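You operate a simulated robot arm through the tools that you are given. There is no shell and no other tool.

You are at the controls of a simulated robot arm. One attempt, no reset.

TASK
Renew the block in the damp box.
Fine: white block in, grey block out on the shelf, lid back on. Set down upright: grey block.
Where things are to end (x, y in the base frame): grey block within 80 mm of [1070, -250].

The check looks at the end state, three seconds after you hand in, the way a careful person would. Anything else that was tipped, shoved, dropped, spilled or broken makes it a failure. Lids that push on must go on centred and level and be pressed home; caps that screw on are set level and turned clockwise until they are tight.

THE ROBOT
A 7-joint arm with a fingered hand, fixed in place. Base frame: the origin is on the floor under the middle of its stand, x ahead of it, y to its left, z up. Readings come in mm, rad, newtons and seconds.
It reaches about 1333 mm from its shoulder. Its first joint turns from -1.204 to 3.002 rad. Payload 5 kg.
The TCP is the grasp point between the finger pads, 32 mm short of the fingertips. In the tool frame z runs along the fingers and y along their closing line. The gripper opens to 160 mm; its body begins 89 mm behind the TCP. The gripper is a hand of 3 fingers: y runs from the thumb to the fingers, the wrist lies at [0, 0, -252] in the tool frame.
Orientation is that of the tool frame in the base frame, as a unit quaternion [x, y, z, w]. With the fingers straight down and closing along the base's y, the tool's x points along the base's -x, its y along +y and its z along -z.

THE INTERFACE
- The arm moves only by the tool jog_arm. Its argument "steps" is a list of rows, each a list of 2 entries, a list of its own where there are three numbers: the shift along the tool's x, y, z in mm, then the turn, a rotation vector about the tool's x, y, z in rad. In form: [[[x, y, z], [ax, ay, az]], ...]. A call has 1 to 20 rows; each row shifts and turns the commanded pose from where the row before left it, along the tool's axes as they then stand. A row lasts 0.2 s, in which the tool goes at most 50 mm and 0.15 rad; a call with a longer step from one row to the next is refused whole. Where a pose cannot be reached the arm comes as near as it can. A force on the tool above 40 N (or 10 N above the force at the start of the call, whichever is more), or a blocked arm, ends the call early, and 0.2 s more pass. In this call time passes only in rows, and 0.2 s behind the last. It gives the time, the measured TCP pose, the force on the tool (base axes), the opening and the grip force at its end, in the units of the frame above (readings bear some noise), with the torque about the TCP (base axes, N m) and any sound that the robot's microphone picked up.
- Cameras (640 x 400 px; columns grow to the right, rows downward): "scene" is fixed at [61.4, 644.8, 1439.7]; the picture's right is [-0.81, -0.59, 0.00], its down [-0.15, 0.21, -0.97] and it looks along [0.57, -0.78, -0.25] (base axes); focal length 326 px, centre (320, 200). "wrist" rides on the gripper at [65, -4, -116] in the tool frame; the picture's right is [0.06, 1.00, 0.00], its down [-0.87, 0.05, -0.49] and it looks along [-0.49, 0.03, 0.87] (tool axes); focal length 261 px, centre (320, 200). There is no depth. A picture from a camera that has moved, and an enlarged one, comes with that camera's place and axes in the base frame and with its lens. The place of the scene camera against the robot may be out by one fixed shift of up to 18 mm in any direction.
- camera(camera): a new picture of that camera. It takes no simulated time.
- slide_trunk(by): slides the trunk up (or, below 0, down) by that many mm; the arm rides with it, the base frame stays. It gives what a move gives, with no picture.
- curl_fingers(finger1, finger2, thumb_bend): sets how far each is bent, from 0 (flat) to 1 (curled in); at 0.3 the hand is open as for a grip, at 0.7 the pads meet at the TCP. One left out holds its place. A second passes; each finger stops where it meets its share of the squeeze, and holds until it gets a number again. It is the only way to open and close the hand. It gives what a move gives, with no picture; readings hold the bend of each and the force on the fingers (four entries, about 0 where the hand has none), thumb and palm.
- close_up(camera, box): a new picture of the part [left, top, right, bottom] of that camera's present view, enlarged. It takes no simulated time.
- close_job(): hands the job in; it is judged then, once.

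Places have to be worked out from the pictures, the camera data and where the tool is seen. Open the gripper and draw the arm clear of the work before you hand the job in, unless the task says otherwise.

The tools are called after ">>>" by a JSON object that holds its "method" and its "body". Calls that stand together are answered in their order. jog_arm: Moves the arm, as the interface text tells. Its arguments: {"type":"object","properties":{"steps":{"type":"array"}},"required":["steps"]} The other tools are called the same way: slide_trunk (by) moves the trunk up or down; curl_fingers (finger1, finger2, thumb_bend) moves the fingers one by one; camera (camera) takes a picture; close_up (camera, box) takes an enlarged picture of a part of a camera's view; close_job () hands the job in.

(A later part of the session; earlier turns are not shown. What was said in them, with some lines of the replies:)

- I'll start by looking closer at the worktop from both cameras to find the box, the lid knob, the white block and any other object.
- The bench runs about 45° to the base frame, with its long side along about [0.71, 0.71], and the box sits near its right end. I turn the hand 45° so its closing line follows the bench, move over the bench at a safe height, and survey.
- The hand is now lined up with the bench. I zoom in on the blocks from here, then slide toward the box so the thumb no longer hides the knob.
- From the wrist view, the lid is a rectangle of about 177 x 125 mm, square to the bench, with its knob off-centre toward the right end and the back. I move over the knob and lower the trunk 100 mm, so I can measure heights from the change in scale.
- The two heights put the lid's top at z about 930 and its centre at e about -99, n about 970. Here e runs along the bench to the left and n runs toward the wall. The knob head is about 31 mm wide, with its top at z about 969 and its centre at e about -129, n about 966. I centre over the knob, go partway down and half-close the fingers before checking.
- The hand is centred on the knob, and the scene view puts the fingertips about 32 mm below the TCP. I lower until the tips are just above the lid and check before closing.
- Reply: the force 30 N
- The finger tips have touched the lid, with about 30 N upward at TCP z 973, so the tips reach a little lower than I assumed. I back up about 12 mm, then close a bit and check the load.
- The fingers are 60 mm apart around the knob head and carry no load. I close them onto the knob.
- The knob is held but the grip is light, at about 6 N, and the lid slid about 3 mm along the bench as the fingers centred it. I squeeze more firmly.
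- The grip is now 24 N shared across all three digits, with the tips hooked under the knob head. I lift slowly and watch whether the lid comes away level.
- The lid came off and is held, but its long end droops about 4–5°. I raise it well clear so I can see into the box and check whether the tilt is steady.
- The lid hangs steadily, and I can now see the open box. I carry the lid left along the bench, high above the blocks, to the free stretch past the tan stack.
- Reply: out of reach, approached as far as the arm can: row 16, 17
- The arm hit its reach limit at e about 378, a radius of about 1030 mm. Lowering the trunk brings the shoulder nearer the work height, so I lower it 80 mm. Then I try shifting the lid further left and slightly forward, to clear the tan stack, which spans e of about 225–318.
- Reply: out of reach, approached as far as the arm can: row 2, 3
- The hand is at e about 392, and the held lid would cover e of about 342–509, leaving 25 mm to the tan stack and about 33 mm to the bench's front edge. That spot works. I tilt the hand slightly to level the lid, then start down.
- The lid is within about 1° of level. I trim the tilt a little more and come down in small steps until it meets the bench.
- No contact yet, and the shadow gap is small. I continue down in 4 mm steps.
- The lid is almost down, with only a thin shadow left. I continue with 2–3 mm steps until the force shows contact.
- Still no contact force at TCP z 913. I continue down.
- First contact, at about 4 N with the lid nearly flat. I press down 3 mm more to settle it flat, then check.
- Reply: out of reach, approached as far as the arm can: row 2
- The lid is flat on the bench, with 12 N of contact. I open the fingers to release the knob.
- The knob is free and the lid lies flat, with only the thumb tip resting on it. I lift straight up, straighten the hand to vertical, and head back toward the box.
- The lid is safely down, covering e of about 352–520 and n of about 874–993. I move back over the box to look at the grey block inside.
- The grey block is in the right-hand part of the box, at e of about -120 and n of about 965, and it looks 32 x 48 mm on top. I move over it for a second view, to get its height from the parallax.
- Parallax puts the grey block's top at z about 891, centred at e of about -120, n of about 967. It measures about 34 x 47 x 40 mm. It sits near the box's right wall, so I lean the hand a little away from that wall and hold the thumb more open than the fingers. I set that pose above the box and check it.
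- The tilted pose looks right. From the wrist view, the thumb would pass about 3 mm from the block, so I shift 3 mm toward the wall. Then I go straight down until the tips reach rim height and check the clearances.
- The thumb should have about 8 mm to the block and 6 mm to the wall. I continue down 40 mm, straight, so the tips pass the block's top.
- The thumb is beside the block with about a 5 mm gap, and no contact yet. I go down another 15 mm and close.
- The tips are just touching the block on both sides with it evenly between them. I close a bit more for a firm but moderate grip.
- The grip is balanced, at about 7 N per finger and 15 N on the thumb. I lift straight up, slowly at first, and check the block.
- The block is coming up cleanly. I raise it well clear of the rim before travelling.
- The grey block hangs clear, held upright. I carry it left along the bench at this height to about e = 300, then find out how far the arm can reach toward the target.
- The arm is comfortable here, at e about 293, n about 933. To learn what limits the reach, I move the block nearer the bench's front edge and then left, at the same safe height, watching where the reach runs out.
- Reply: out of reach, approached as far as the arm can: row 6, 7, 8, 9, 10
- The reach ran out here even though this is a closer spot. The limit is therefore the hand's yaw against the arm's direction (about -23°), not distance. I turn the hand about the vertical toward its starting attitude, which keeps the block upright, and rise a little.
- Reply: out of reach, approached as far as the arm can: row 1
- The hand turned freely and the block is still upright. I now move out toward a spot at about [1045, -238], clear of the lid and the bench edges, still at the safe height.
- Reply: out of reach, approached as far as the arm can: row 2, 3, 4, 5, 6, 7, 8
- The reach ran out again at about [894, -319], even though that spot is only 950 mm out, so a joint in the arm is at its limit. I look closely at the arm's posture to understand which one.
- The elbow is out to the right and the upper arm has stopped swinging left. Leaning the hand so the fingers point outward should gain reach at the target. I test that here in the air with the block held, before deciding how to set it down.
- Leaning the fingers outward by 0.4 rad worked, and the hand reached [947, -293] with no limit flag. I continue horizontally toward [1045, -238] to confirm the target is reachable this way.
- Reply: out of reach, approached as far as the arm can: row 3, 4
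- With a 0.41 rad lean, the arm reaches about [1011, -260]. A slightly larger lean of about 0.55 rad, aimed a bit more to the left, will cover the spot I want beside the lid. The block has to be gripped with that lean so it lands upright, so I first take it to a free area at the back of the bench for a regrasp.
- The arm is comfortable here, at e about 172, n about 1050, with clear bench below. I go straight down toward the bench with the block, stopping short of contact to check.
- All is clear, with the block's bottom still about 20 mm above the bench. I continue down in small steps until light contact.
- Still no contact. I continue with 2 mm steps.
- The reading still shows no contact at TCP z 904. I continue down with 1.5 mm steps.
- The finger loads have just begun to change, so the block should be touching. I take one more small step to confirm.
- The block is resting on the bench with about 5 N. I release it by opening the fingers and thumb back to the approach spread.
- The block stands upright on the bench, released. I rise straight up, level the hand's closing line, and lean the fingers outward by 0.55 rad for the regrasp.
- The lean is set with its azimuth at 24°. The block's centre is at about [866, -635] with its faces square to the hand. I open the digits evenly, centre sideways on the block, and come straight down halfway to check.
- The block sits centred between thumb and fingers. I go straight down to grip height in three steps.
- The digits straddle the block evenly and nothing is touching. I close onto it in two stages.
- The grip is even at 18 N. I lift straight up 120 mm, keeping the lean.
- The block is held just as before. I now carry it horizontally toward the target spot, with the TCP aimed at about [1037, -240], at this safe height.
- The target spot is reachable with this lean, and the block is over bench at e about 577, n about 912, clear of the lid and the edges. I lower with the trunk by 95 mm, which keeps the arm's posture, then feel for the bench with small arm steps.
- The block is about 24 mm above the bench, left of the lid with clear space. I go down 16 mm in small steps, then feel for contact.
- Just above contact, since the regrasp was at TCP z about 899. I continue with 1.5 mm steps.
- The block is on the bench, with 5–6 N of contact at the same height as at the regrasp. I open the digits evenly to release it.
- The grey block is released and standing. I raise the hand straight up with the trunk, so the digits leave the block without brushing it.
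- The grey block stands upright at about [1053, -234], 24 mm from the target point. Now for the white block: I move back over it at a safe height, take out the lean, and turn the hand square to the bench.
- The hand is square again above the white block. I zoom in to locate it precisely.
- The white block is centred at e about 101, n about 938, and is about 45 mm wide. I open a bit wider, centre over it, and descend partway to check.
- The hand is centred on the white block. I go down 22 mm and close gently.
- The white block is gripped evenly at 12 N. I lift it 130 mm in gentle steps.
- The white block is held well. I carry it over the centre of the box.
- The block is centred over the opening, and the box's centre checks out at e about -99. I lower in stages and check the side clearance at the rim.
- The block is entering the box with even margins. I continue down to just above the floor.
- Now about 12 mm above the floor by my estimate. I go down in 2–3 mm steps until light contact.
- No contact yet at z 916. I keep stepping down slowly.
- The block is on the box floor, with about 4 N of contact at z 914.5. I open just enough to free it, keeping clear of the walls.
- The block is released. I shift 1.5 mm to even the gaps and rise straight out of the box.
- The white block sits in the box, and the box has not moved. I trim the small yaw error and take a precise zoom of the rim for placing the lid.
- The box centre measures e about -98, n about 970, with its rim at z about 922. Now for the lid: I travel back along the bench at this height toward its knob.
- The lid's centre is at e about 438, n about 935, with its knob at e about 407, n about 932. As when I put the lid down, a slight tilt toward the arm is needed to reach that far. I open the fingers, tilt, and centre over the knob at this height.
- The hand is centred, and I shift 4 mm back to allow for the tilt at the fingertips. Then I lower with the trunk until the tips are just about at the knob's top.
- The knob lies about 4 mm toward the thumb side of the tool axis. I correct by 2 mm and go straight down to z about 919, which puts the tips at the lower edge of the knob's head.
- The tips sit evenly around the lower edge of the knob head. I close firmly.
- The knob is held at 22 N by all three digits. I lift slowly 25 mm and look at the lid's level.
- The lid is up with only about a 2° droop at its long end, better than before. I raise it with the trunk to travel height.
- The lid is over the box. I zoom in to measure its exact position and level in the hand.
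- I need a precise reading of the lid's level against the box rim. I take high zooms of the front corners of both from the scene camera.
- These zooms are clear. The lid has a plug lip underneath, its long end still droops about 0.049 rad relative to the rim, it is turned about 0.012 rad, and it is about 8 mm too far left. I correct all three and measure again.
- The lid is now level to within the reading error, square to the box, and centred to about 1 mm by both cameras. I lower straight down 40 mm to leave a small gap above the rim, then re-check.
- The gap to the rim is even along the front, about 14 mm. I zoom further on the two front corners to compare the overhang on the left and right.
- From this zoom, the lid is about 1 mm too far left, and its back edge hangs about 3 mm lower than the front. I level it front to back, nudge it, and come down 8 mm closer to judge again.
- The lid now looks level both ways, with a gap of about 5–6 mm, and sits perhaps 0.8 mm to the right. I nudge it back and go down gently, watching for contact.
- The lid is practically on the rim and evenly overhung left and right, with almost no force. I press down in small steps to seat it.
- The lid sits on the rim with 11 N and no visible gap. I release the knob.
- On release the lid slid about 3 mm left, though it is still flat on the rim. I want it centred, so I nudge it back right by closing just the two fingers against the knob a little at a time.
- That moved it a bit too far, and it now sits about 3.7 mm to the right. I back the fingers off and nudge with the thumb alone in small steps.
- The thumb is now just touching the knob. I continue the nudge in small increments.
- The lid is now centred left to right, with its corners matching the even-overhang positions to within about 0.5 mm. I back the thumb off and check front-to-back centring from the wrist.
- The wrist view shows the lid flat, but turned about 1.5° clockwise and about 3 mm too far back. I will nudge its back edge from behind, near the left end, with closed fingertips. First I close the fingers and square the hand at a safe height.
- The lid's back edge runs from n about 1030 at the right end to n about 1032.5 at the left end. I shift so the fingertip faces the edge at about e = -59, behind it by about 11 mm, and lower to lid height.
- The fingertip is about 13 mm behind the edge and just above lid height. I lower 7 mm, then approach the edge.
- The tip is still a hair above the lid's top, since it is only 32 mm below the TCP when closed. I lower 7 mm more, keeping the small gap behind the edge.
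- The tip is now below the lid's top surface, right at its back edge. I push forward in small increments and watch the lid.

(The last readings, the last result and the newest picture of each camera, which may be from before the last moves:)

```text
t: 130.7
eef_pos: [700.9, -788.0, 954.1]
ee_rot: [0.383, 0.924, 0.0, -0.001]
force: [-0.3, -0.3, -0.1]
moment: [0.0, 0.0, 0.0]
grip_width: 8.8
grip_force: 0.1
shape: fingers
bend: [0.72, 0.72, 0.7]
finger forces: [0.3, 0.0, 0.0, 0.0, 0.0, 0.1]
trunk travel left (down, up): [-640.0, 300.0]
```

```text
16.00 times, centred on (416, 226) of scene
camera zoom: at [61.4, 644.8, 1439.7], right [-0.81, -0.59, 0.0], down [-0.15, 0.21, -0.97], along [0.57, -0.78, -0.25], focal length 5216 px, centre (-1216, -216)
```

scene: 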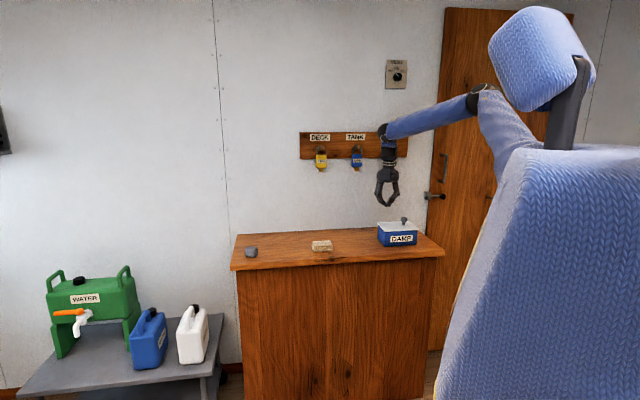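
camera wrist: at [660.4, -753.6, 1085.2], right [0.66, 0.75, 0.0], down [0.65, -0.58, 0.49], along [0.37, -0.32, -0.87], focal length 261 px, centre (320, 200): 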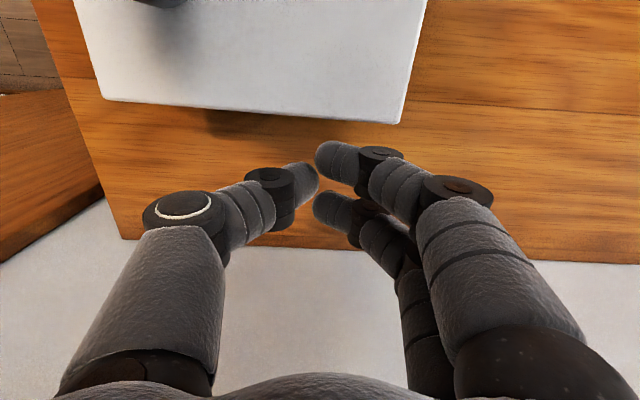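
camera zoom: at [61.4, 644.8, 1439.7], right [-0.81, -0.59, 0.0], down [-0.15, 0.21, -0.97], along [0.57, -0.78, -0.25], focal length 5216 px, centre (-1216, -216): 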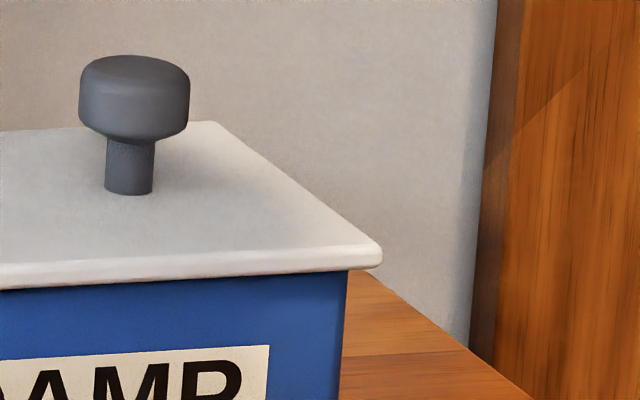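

The nudge turned the lid square again, with its back edge at n about 1028, where it was at the start. It is now only about 2.3 mm too far right. I back away and rise, then will nudge the knob left with the thumb.

>>> {"method": "jog_arm", "body": {"steps": [[[-6, 0, 0], [0, 0, 0]], [[-6, 0, -5], [0, 0, 0]], [[0, 0, -25], [0, 0, 0]], [[0, 0, -25], [0, 0, 0]], [[0, 0, -25], [0, 0, 0]]]}}

>>> {"method": "curl_fingers", "body": {"finger1": 0.54, "finger2": 0.54, "thumb_bend": 0.6}}

>>> {"method": "jog_arm", "body": {"steps": [[[30, -20, 0], [0, 0, 0]], [[30, -20, 0], [0, 0, 0]], [[30, -20, 0], [0, 0, 0]], [[0, -10, 0], [0, 0, 0]]]}}

>>> {"method": "camera", "body": {"camera": "wrist"}}

>>> {"method": "close_up", "body": {"camera": "wrist", "box": [200, 40, 480, 240]}}

```text
t: 131.9
eef_pos: [711.2, -797.3, 1037.1]
ee_rot: [0.383, 0.924, 0.0, -0.002]
force: [-0.4, 1.1, -0.7]
moment: [0.02, -0.04, -0.02]
grip_width: 9.0
grip_force: 0.1
shape: fingers
bend: [0.72, 0.72, 0.7]
finger forces: [0.1, 0.0, 0.1, 0.0, 0.1, 0.0]
trunk travel left (down, up): [-640.0, 300.0]
```

```text
t: 132.9
eef_pos: [710.8, -798.3, 1036.2]
ee_rot: [0.382, 0.924, 0.0, -0.002]
force: [0.8, 0.3, -0.1]
moment: [0.0, 0.0, 0.02]
grip_width: 58.7
grip_force: 0.1
shape: fingers
bend: [0.54, 0.54, 0.6]
finger forces: [0.0, 0.0, 0.1, 0.0, 0.1, 0.0]
trunk travel left (down, up): [-640.0, 300.0]
```

```text
t: 133.9
eef_pos: [598.1, -781.6, 1036.2]
ee_rot: [0.382, 0.924, 0.001, -0.002]
force: [0.6, 0.2, -0.3]
moment: [0.02, -0.02, 0.01]
grip_width: 58.8
grip_force: 0.0
shape: fingers
bend: [0.54, 0.54, 0.6]
finger forces: [0.1, 0.1, 0.1, 0.0, 0.1, 0.0]
trunk travel left (down, up): [-640.0, 300.0]
```

```text
taken
camera wrist: at [549.4, -740.0, 1151.6], right [0.66, 0.75, 0.0], down [0.66, -0.58, 0.49], along [0.37, -0.32, -0.87], focal length 261 px, centre (320, 200)
```

wrist: 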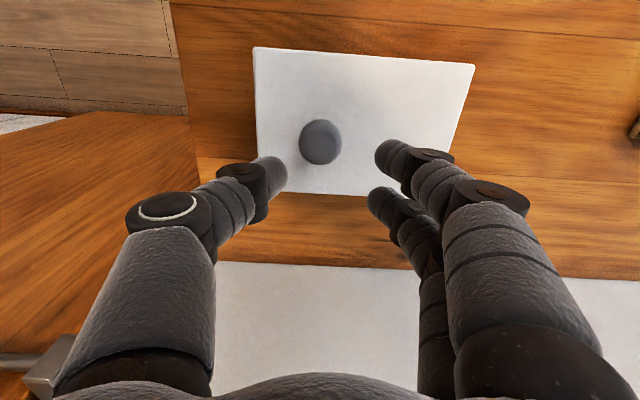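

```text
2.00 times, centred on (340, 140) of wrist
camera zoom: at [549.4, -740.0, 1151.6], right [0.66, 0.75, 0.0], down [0.66, -0.58, 0.49], along [0.37, -0.32, -0.87], focal length 521 px, centre (280, 320)
```

zoom: 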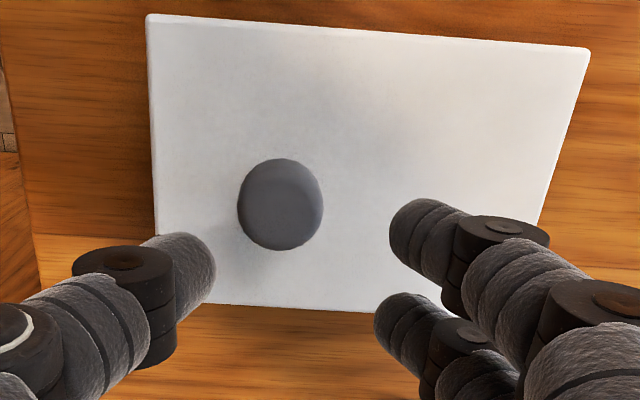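

The lid reads square and centred front to back, and it is 1–2 mm too far right. I go down with the thumb just right of the knob and push it left about 2 mm with a small hand move.

>>> {"method": "jog_arm", "body": {"steps": [[[8.3, -5, 0], [0, 0, 0]], [[0, 0, 20], [0, 0, 0]], [[0, 0, 16], [0, 0, 0]], [[0, 0, 8], [0, 0, 0]]]}}

>>> {"method": "camera", "body": {"camera": "wrist"}}

>>> {"method": "close_up", "body": {"camera": "scene", "box": [408, 212, 424, 228]}}

>>> {"method": "close_up", "body": {"camera": "scene", "box": [376, 218, 392, 234]}}

```text
t: 134.9
eef_pos: [586.8, -782.2, 991.1]
ee_rot: [0.383, 0.924, 0.001, -0.003]
force: [1.1, -0.4, -0.2]
moment: [0.0, -0.03, 0.0]
grip_width: 58.8
grip_force: 0.0
shape: fingers
bend: [0.54, 0.54, 0.6]
finger forces: [0.0, 0.0, 0.0, 0.0, 0.1, 0.1]
trunk travel left (down, up): [-640.0, 300.0]
```

```text
taken
camera wrist: at [537.9, -739.0, 1106.8], right [0.66, 0.75, 0.0], down [0.66, -0.58, 0.49], along [0.37, -0.32, -0.87], focal length 261 px, centre (320, 200)
```

wrist: 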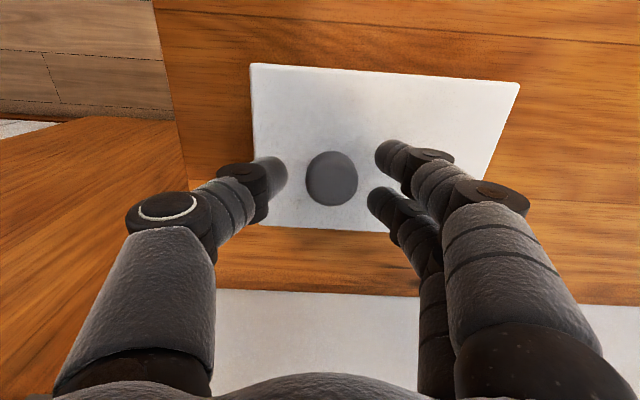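

```text
16.00 times, centred on (416, 220) of scene
camera zoom: at [61.4, 644.8, 1439.7], right [-0.81, -0.59, 0.0], down [-0.15, 0.21, -0.97], along [0.57, -0.78, -0.25], focal length 5216 px, centre (-1216, -120)
```

zoom: 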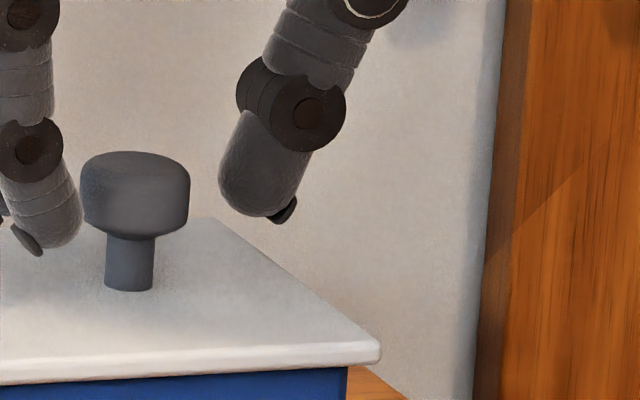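

```text
16.00 times, centred on (384, 226) of scene
camera zoom: at [61.4, 644.8, 1439.7], right [-0.81, -0.59, 0.0], down [-0.15, 0.21, -0.97], along [0.57, -0.78, -0.25], focal length 5216 px, centre (-704, -216)
```

zoom: 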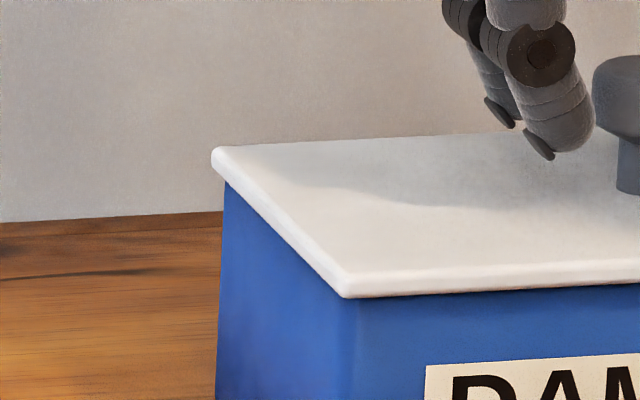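

The thumb is about 8 mm right of the knob. I move the hand left 8 mm to touch, then push in 1 mm steps while checking the corners.

>>> {"method": "jog_arm", "body": {"steps": [[[0, 4, 0], [0, 0, 0]], [[0, 4, 0], [0, 0, 0]]]}}

>>> {"method": "close_up", "body": {"camera": "scene", "box": [408, 212, 424, 228]}}

>>> {"method": "jog_arm", "body": {"steps": [[[0, 1.2, 0], [0, 0, 0]]]}}

>>> {"method": "close_up", "body": {"camera": "scene", "box": [408, 212, 424, 228]}}

```text
t: 135.5
eef_pos: [590.6, -776.4, 992.3]
ee_rot: [0.382, 0.924, 0.001, -0.002]
force: [0.4, 0.6, -0.3]
moment: [0.01, 0.0, 0.01]
grip_width: 58.6
grip_force: 0.1
shape: fingers
bend: [0.54, 0.54, 0.6]
finger forces: [0.0, 0.0, 0.1, 0.0, 0.1, 0.0]
trunk travel left (down, up): [-640.0, 300.0]
```

```text
16.00 times, centred on (416, 220) of scene
camera zoom: at [61.4, 644.8, 1439.7], right [-0.81, -0.59, 0.0], down [-0.15, 0.21, -0.97], along [0.57, -0.78, -0.25], focal length 5216 px, centre (-1216, -120)
```

zoom: 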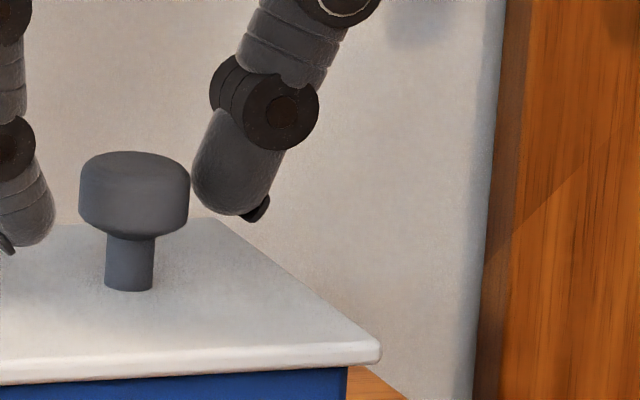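

```text
t: 135.9
eef_pos: [592.7, -773.8, 991.4]
ee_rot: [0.383, 0.924, 0.001, -0.002]
force: [0.1, -0.3, -0.3]
moment: [0.01, -0.03, 0.01]
grip_width: 58.5
grip_force: 0.2
shape: fingers
bend: [0.54, 0.54, 0.6]
finger forces: [0.1, 0.0, 0.1, 0.1, 0.1, 0.0]
trunk travel left (down, up): [-640.0, 300.0]
```

```text
16.00 times, centred on (416, 220) of scene
camera zoom: at [61.4, 644.8, 1439.7], right [-0.81, -0.59, 0.0], down [-0.15, 0.21, -0.97], along [0.57, -0.78, -0.25], focal length 5216 px, centre (-1216, -120)
```

zoom: 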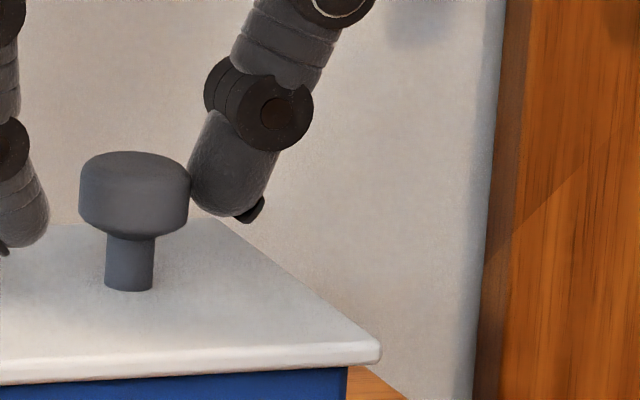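

The thumb is now touching the knob. I push left 2 mm more in two steps and read the corners again.

>>> {"method": "jog_arm", "body": {"steps": [[[0, 1, 0], [0, 0, 0]], [[0, 1, 0], [0, 0, 0]]]}}

>>> {"method": "close_up", "body": {"camera": "scene", "box": [408, 218, 424, 234]}}

>>> {"method": "close_up", "body": {"camera": "scene", "box": [376, 218, 392, 234]}}

```text
t: 136.5
eef_pos: [595.1, -773.6, 992.8]
ee_rot: [0.382, 0.924, 0.001, -0.002]
force: [-0.6, 0.2, 0.5]
moment: [-0.03, 0.02, -0.05]
grip_width: 58.8
grip_force: 0.7
shape: fingers
bend: [0.54, 0.54, 0.6]
finger forces: [0.0, 0.0, 0.0, 0.1, 0.3, 0.0]
trunk travel left (down, up): [-640.0, 300.0]
```

```text
16.00 times, centred on (416, 226) of scene
camera zoom: at [61.4, 644.8, 1439.7], right [-0.81, -0.59, 0.0], down [-0.15, 0.21, -0.97], along [0.57, -0.78, -0.25], focal length 5216 px, centre (-1216, -216)
```

zoom: 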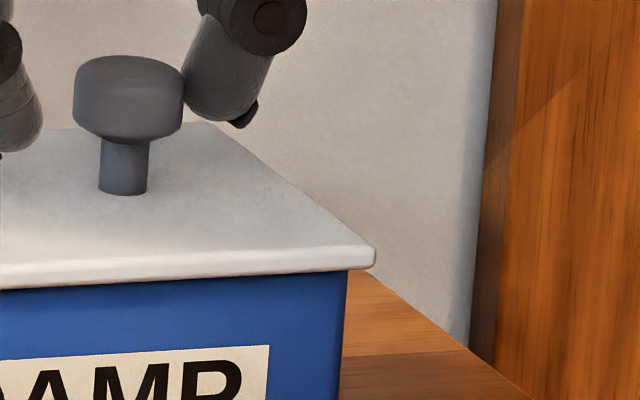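

```text
16.00 times, centred on (384, 226) of scene
camera zoom: at [61.4, 644.8, 1439.7], right [-0.81, -0.59, 0.0], down [-0.15, 0.21, -0.97], along [0.57, -0.78, -0.25], focal length 5216 px, centre (-704, -216)
```

zoom: 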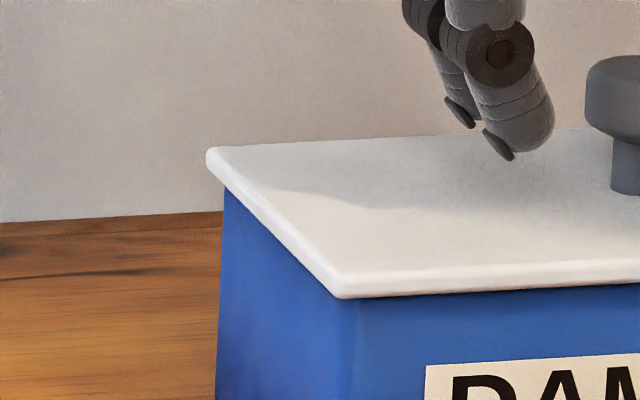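

The overhangs are now about 4.3 mm on the right and 3.2 mm on the left, within about half a millimetre of centre, and the lid is square. I back the thumb off, rise, and close the hand so I can press the lid home.

>>> {"method": "jog_arm", "body": {"steps": [[[0, -5, 0], [0, 0, 0]], [[0, 0, -15], [0, 0, 0]], [[0, 0, -20], [0, 0, 0]], [[0, 0, -20], [0, 0, 0]]]}}

>>> {"method": "curl_fingers", "body": {"finger1": 0.72, "finger2": 0.72, "thumb_bend": 0.7}}

>>> {"method": "camera", "body": {"camera": "wrist"}}

>>> {"method": "close_up", "body": {"camera": "scene", "box": [372, 195, 428, 250]}}

```text
t: 137.5
eef_pos: [590.5, -776.7, 1047.2]
ee_rot: [0.381, 0.924, 0.001, -0.002]
force: [0.6, 0.8, 0.3]
moment: [-0.01, -0.04, 0.0]
grip_width: 58.8
grip_force: 0.1
shape: fingers
bend: [0.54, 0.54, 0.6]
finger forces: [0.0, 0.0, 0.0, 0.0, 0.0, 0.0]
trunk travel left (down, up): [-640.0, 300.0]
```

```text
t: 138.5
eef_pos: [590.9, -776.8, 1047.0]
ee_rot: [0.381, 0.924, 0.001, -0.002]
force: [1.1, 0.8, 0.7]
moment: [0.0, 0.0, -0.02]
grip_width: 9.2
grip_force: 0.1
shape: fingers
bend: [0.72, 0.72, 0.7]
finger forces: [0.1, 0.0, 0.0, 0.0, 0.0, 0.1]
trunk travel left (down, up): [-640.0, 300.0]
```

```text
taken
camera wrist: at [543.1, -733.6, 1161.8], right [0.66, 0.75, 0.0], down [0.65, -0.58, 0.49], along [0.37, -0.32, -0.87], focal length 261 px, centre (320, 200)
```

wrist: 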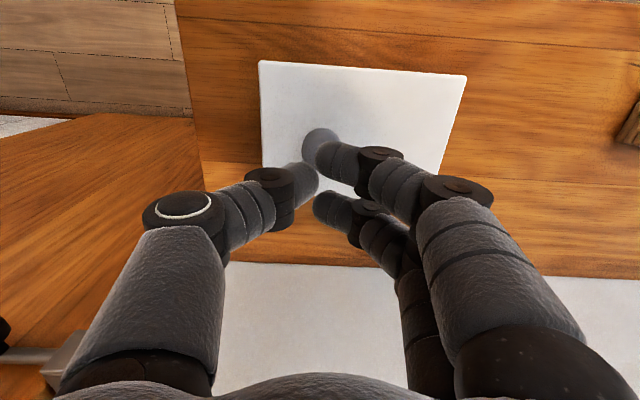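

```text
7.27 times, centred on (400, 222) of scene
camera zoom: at [61.4, 644.8, 1439.7], right [-0.81, -0.59, 0.0], down [-0.15, 0.21, -0.97], along [0.57, -0.78, -0.25], focal length 2371 px, centre (-262, 36)
```

zoom: 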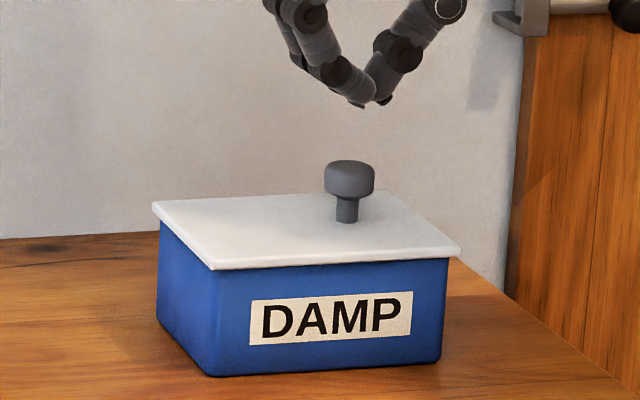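

I centre the fingertips over the knob and come down to press on it.

>>> {"method": "jog_arm", "body": {"steps": [[[-4.7, 2, 10], [0, 0, 0]], [[0, 0, 15], [0, 0, 0]], [[0, 0, 12], [0, 0, 0]]]}}

>>> {"method": "close_up", "body": {"camera": "scene", "box": [390, 195, 430, 235]}}

>>> {"method": "camera", "body": {"camera": "wrist"}}

```text
t: 139.3
eef_pos: [597.4, -779.3, 1008.7]
ee_rot: [0.382, 0.924, 0.0, -0.001]
force: [1.3, 0.6, -0.3]
moment: [-0.01, 0.05, 0.0]
grip_width: 8.9
grip_force: 0.0
shape: fingers
bend: [0.72, 0.72, 0.7]
finger forces: [0.0, 0.1, 0.1, 0.1, 0.0, 0.1]
trunk travel left (down, up): [-640.0, 300.0]
```

```text
10.00 times, centred on (410, 215) of scene
camera zoom: at [61.4, 644.8, 1439.7], right [-0.81, -0.59, 0.0], down [-0.15, 0.21, -0.97], along [0.57, -0.78, -0.25], focal length 3260 px, centre (-580, 50)
```

zoom: 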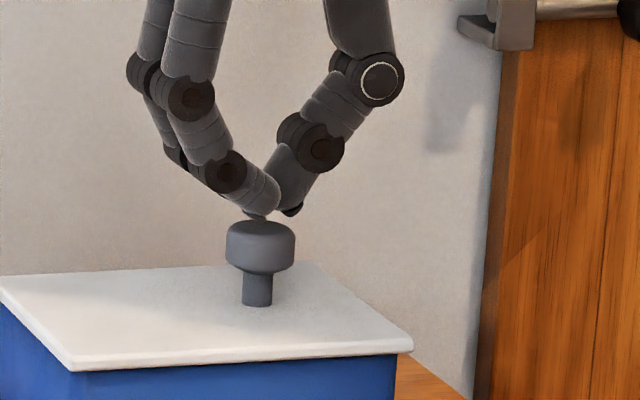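

```text
taken
camera wrist: at [549.2, -735.8, 1124.9], right [0.66, 0.75, 0.0], down [0.65, -0.58, 0.49], along [0.37, -0.32, -0.87], focal length 261 px, centre (320, 200)
```

wrist: 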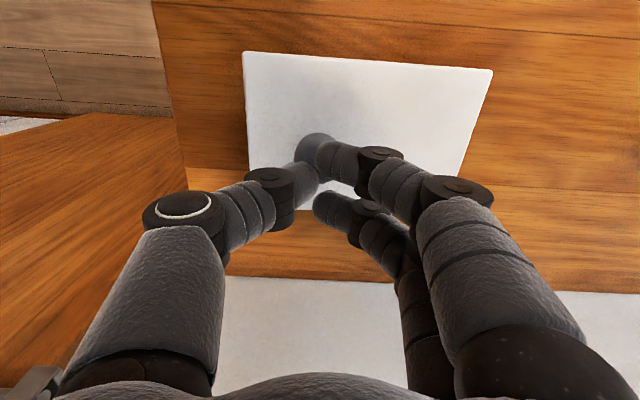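

The tips are about 3 mm too far back relative to the knob. I correct that and press down in small steps, watching the force.

>>> {"method": "jog_arm", "body": {"steps": [[[3, -0.5, 0], [0, 0, 0]], [[0, 0, 3], [0, 0, 0]], [[0, 0, 2], [0, 0, 0]]]}}

>>> {"method": "jog_arm", "body": {"steps": [[[0, 0, 2], [0, 0, 0]], [[0, 0, 2], [0, 0, 0]]]}}

>>> {"method": "close_up", "body": {"camera": "scene", "box": [390, 195, 430, 235]}}

```text
t: 140.1
eef_pos: [594.9, -776.4, 1004.6]
ee_rot: [0.382, 0.924, 0.0, -0.002]
force: [0.0, 1.3, -0.2]
moment: [0.04, -0.01, -0.04]
grip_width: 9.2
grip_force: 0.2
shape: fingers
bend: [0.72, 0.72, 0.7]
finger forces: [0.1, 0.0, 0.1, 0.0, 0.4, 0.0]
trunk travel left (down, up): [-640.0, 300.0]
```

```text
t: 140.7
eef_pos: [593.5, -776.4, 1002.1]
ee_rot: [0.382, 0.924, 0.0, -0.001]
force: [0.2, -4.4, 16.0]
moment: [-0.34, 0.03, 0.0]
grip_width: 7.5
grip_force: 7.4
shape: fingers
bend: [0.72, 0.72, 0.71]
finger forces: [0.1, 0.0, 0.0, 0.0, 14.7, 0.1]
trunk travel left (down, up): [-640.0, 300.0]
```

```text
10.00 times, centred on (410, 215) of scene
camera zoom: at [61.4, 644.8, 1439.7], right [-0.81, -0.59, 0.0], down [-0.15, 0.21, -0.97], along [0.57, -0.78, -0.25], focal length 3260 px, centre (-580, 50)
```

zoom: 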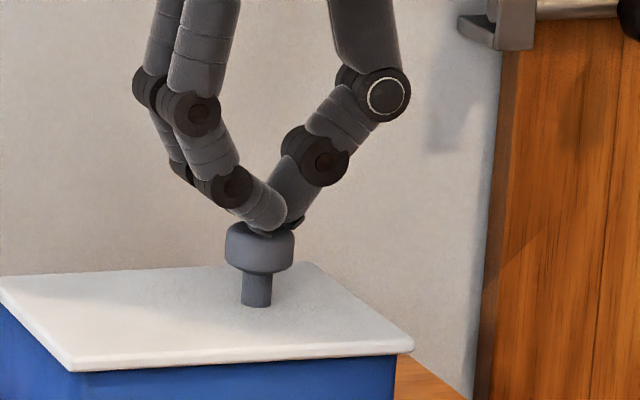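

The thumb tip is pressing on the knob at 16 N. I press a little more, to about 25–30 N.

>>> {"method": "jog_arm", "body": {"steps": [[[0, 0, 1.5], [0, 0, 0]], [[0, 0, 1.5], [0, 0, 0]]]}}

>>> {"method": "close_up", "body": {"camera": "scene", "box": [376, 218, 392, 234]}}

>>> {"method": "close_up", "body": {"camera": "scene", "box": [408, 218, 424, 234]}}

```text
t: 141.3
eef_pos: [592.6, -775.7, 1001.1]
ee_rot: [0.382, 0.924, -0.001, 0.001]
force: [-3.3, -8.6, 35.4]
moment: [-0.47, 0.39, 0.04]
grip_width: 6.4
grip_force: 18.2
shape: fingers
bend: [0.72, 0.72, 0.72]
finger forces: [0.1, 0.0, 0.0, 0.0, 35.8, 0.0]
trunk travel left (down, up): [-640.0, 300.0]
```

```text
16.00 times, centred on (384, 226) of scene
camera zoom: at [61.4, 644.8, 1439.7], right [-0.81, -0.59, 0.0], down [-0.15, 0.21, -0.97], along [0.57, -0.78, -0.25], focal length 5216 px, centre (-704, -216)
```

zoom: 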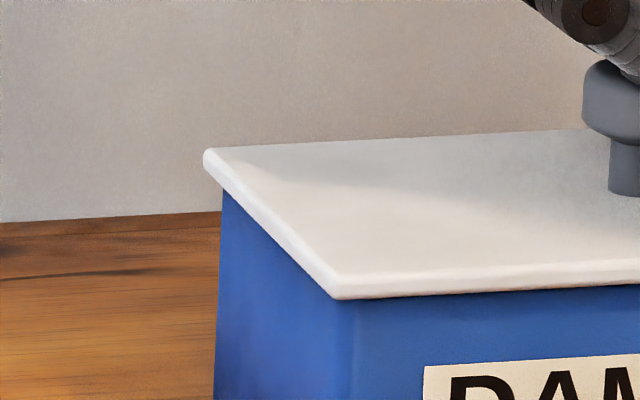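

```text
16.00 times, centred on (416, 226) of scene
camera zoom: at [61.4, 644.8, 1439.7], right [-0.81, -0.59, 0.0], down [-0.15, 0.21, -0.97], along [0.57, -0.78, -0.25], focal length 5216 px, centre (-1216, -216)
```

zoom: 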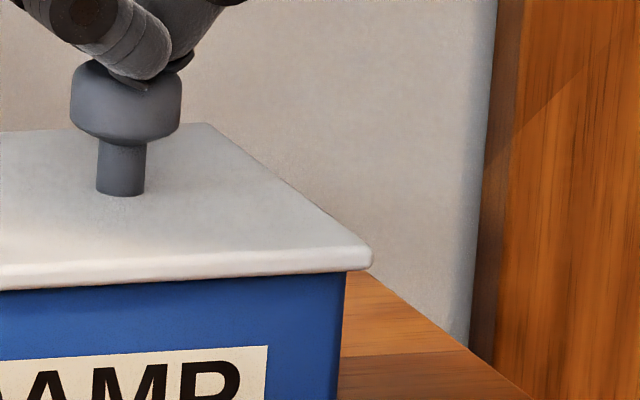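

35 N went straight down through the knob, and the box itself moved only about half a millimetre. I lift off and press once more on the lid's left half, on the flat surface.

>>> {"method": "jog_arm", "body": {"steps": [[[0, 0, -6], [0, 0, 0]], [[0, 0, -20], [0, 0, 0]], [[0, 0, -20], [0, 0, 0]], [[0, 37, 0], [0, 0, 0]], [[0, 37, 0], [0, 0, 0]], [[0, 0, 25], [0, 0, 0]], [[0, 0, 25], [0, 0, 0]], [[0, 0, 20], [0, 0, 0]]]}}

>>> {"method": "camera", "body": {"camera": "wrist"}}

>>> {"method": "close_up", "body": {"camera": "scene", "box": [365, 195, 435, 250]}}

```text
t: 143.1
eef_pos: [647.5, -725.3, 972.5]
ee_rot: [0.382, 0.924, 0.001, -0.002]
force: [0.6, -0.3, -0.1]
moment: [0.04, 0.03, 0.0]
grip_width: 8.5
grip_force: 0.0
shape: fingers
bend: [0.72, 0.72, 0.7]
finger forces: [0.0, 0.0, 0.1, 0.0, 0.0, 0.0]
trunk travel left (down, up): [-640.0, 300.0]
```

```text
taken
camera wrist: at [598.2, -682.0, 1088.9], right [0.66, 0.75, 0.0], down [0.65, -0.58, 0.49], along [0.37, -0.32, -0.87], focal length 261 px, centre (320, 200)
```

wrist: 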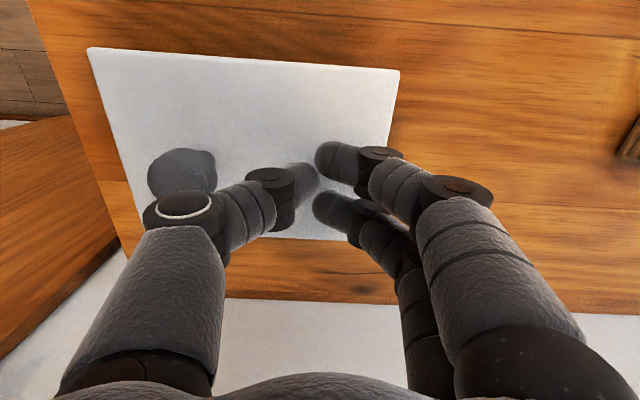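

```text
7.27 times, centred on (400, 222) of scene
camera zoom: at [61.4, 644.8, 1439.7], right [-0.81, -0.59, 0.0], down [-0.15, 0.21, -0.97], along [0.57, -0.78, -0.25], focal length 2371 px, centre (-262, 36)
```

zoom: 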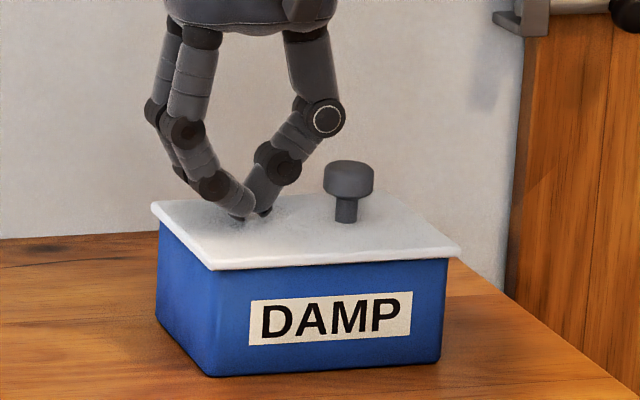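

The tips are just above the lid's left half and the thumb is clear of the knob. I press down in small steps.

>>> {"method": "jog_arm", "body": {"steps": [[[0, 0, 4], [0, 0, 0]], [[0, 0, 2], [0, 0, 0]], [[0, 0, 2], [0, 0, 0]]]}}

>>> {"method": "jog_arm", "body": {"steps": [[[0, 0, 2], [0, 0, 0]], [[0, 0, 1.5], [0, 0, 0]]]}}

```text
t: 143.9
eef_pos: [646.0, -724.2, 966.8]
ee_rot: [0.382, 0.924, 0.001, -0.002]
force: [0.7, 0.6, 4.2]
moment: [-0.06, 0.07, 0.02]
grip_width: 8.8
grip_force: 1.5
shape: fingers
bend: [0.72, 0.72, 0.7]
finger forces: [0.0, 0.0, 0.0, 0.1, 3.3, 0.0]
trunk travel left (down, up): [-640.0, 300.0]
```

```text
t: 144.5
eef_pos: [645.0, -724.5, 965.7]
ee_rot: [0.382, 0.924, 0.001, -0.001]
force: [-2.8, -6.7, 23.0]
moment: [-0.41, 0.28, 0.04]
grip_width: 7.8
grip_force: 11.5
shape: fingers
bend: [0.72, 0.72, 0.71]
finger forces: [0.0, 0.0, 0.0, 0.0, 23.2, 0.0]
trunk travel left (down, up): [-640.0, 300.0]
```

23 N is pressed on the left half as well. I lift off and check the lid's final position from both cameras.

>>> {"method": "jog_arm", "body": {"steps": [[[0, 0, -6], [0, 0, 0]], [[0, 0, -20], [0, 0, 0]], [[0, 0, -25], [0, 0, 0]], [[0, 0, -25], [0, 0, 0]], [[25, 0, 0], [0, 0, 0]], [[25, 0, 0], [0, 0, 0]]]}}

>>> {"method": "close_up", "body": {"camera": "scene", "box": [376, 218, 392, 234]}}

>>> {"method": "close_up", "body": {"camera": "scene", "box": [408, 218, 424, 234]}}

>>> {"method": "close_up", "body": {"camera": "wrist", "box": [100, 60, 420, 260]}}

```text
t: 145.9
eef_pos: [610.0, -690.0, 1038.0]
ee_rot: [0.382, 0.924, 0.001, -0.001]
force: [-0.1, -0.3, 0.8]
moment: [0.0, -0.02, 0.01]
grip_width: 8.6
grip_force: 0.1
shape: fingers
bend: [0.72, 0.72, 0.7]
finger forces: [0.0, 0.0, 0.0, 0.0, 0.0, 0.0]
trunk travel left (down, up): [-640.0, 300.0]
```

```text
16.00 times, centred on (384, 226) of scene
camera zoom: at [61.4, 644.8, 1439.7], right [-0.81, -0.59, 0.0], down [-0.15, 0.21, -0.97], along [0.57, -0.78, -0.25], focal length 5216 px, centre (-704, -216)
```

zoom: 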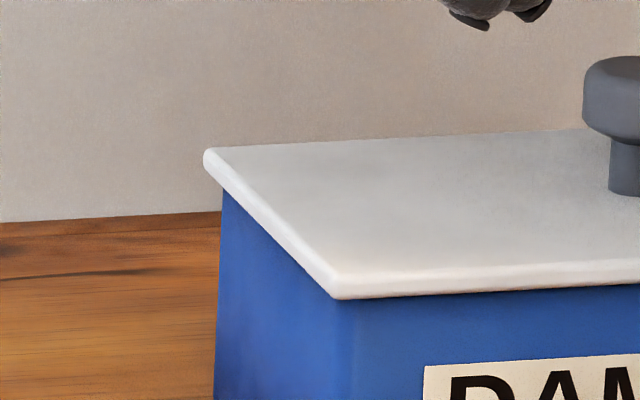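

```text
16.00 times, centred on (416, 226) of scene
camera zoom: at [61.4, 644.8, 1439.7], right [-0.81, -0.59, 0.0], down [-0.15, 0.21, -0.97], along [0.57, -0.78, -0.25], focal length 5216 px, centre (-1216, -216)
```

zoom: 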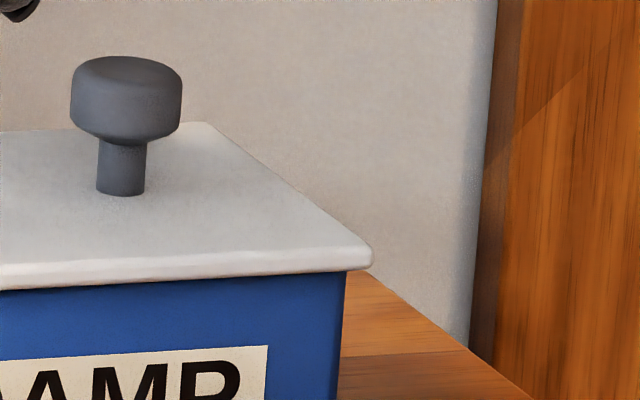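

```text
2.00 times, centred on (260, 160) of wrist
camera zoom: at [562.0, -645.6, 1154.3], right [0.66, 0.75, 0.0], down [0.66, -0.58, 0.49], along [0.37, -0.32, -0.87], focal length 521 px, centre (440, 280)
```

zoom: 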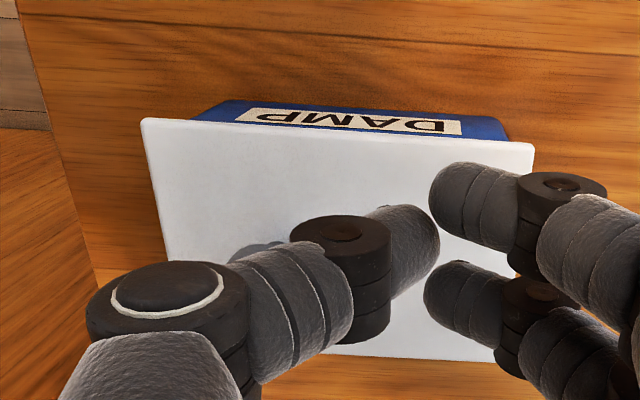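

The lid sits square and level, overhanging evenly by about 3.5 and 4 mm, at its original height of z about 929. I now draw the arm up and back toward the robot and open the hand.

>>> {"method": "jog_arm", "body": {"steps": [[[0, 0, -30], [0, 0, 0]], [[0, 0, -30], [0, 0, 0]], [[15, 0, -30], [0, 0, 0]], [[30, 10, -20], [0, 0, 0]], [[35, 15, 0], [0, 0, 0]], [[35, 20, 0], [0, 0, 0]], [[35, 20, 0], [0, 0, 0]], [[35, 20, 0], [0, 0, 0]], [[25, 20, 0], [0, 0, 0]]]}}

>>> {"method": "curl_fingers", "body": {"finger1": 0.3, "finger2": 0.3, "thumb_bend": 0.3}}

>>> {"method": "camera", "body": {"camera": "scene"}}

>>> {"method": "close_up", "body": {"camera": "scene", "box": [225, 190, 455, 290]}}

>>> {"method": "camera", "body": {"camera": "wrist"}}

```text
t: 147.9
eef_pos: [536.7, -464.8, 1149.5]
ee_rot: [0.383, 0.924, 0.001, -0.001]
force: [-0.1, -0.1, 0.0]
moment: [-0.03, 0.04, 0.01]
grip_width: 8.9
grip_force: 0.1
shape: fingers
bend: [0.72, 0.72, 0.7]
finger forces: [0.1, 0.0, 0.0, 0.0, 0.0, 0.1]
trunk travel left (down, up): [-640.0, 300.0]
```

```text
t: 148.9
eef_pos: [535.9, -466.9, 1148.7]
ee_rot: [0.382, 0.924, 0.001, -0.001]
force: [0.2, 0.1, -0.6]
moment: [-0.02, 0.02, -0.01]
grip_width: 167.6
grip_force: 0.0
shape: fingers
bend: [0.3, 0.3, 0.3]
finger forces: [0.1, 0.0, 0.1, 0.0, 0.0, 0.1]
trunk travel left (down, up): [-640.0, 300.0]
```

```text
taken
```

scene: 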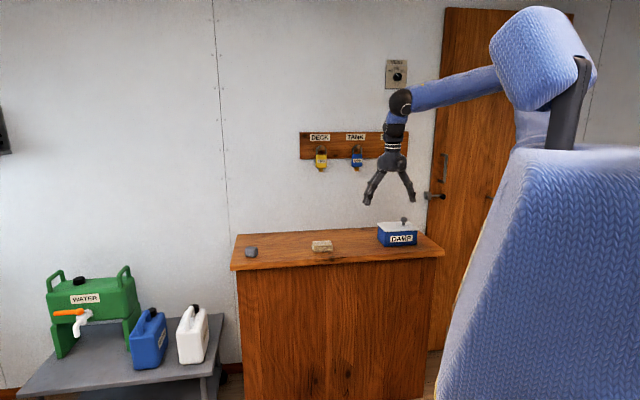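

```text
2.78 times, centred on (340, 240) of scene
camera zoom: at [61.4, 644.8, 1439.7], right [-0.81, -0.59, 0.0], down [-0.15, 0.21, -0.97], along [0.57, -0.78, -0.25], focal length 907 px, centre (264, 89)
```

zoom: 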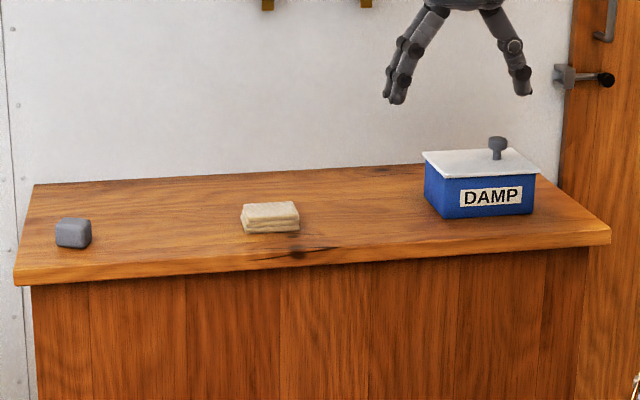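

```text
taken
camera wrist: at [487.8, -423.8, 1265.3], right [0.66, 0.75, 0.0], down [0.65, -0.58, 0.49], along [0.37, -0.32, -0.87], focal length 261 px, centre (320, 200)
```

wrist: 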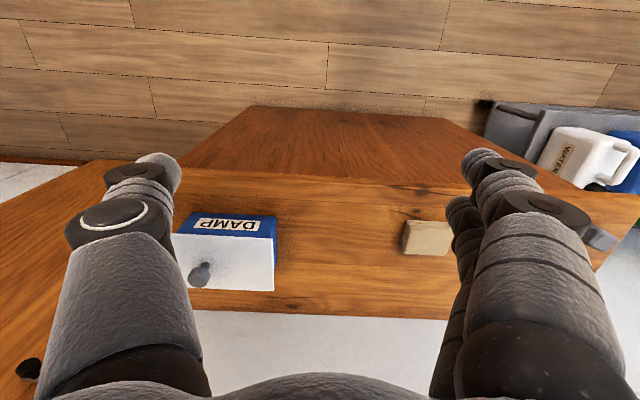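

The arm is clear and the hand is open. The grey block stands at its spot, the tan stack is untouched, and the lid is on. I take one last close look at the lid and the grey block before handing in.

>>> {"method": "close_up", "body": {"camera": "scene", "box": [372, 212, 424, 252]}}

>>> {"method": "close_up", "body": {"camera": "scene", "box": [235, 235, 275, 265]}}

```text
10.00 times, centred on (398, 232) of scene
camera zoom: at [61.4, 644.8, 1439.7], right [-0.81, -0.59, 0.0], down [-0.15, 0.21, -0.97], along [0.57, -0.78, -0.25], focal length 3260 px, centre (-460, -120)
```

zoom: 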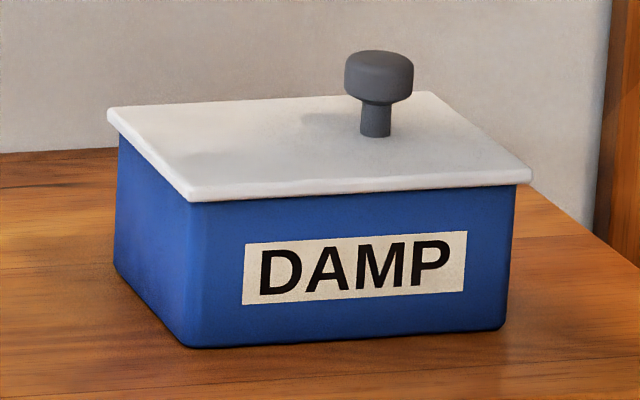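

```text
13.33 times, centred on (255, 250) of scene
camera zoom: at [61.4, 644.8, 1439.7], right [-0.81, -0.59, 0.0], down [-0.15, 0.21, -0.97], along [0.57, -0.78, -0.25], focal length 4347 px, centre (1187, -467)
```

zoom: 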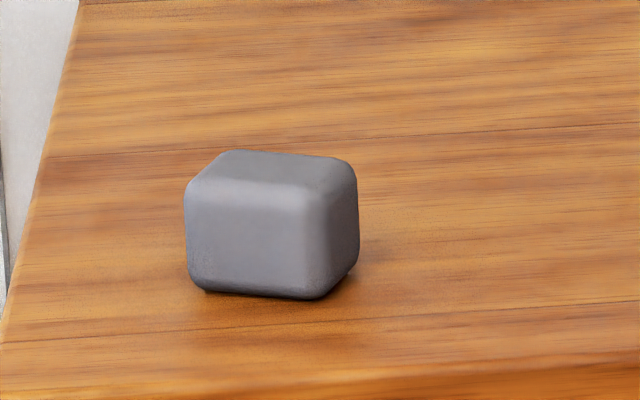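

The lid is seated flat with no gap, square and evenly overhung. The white block is inside, the grey block stands upright about 24 mm from its target, and nothing else was disturbed. I hand the job in.

>>> {"method": "close_job", "body": {}}

```text
The job is handed in.
```

The block in the damp box is renewed and the job is handed in. I haven't seen the result of the check.

- **White block:** it is inside the box, standing on the floor near the middle.
- **Grey block:** it stands upright on the bench at about [1053, -234], roughly 24 mm from the target point. To reach that spot I had to set it down once on the way and re-grip it with the hand leaned outward.
- **Lid:** it is back on, square and flat with no visible gap, and overhangs by about 3.5 mm on the left and 4 mm on the right. It slid about 3 mm when I first released it, so I nudged it back to centre. I then pressed it down with about 35 N on the knob and 23 N on the left half.
- **Everything else:** the tan stack was not touched. The box itself moved about half a millimetre while I pressed the lid.

The arm is drawn back clear of the bench with the hand open.
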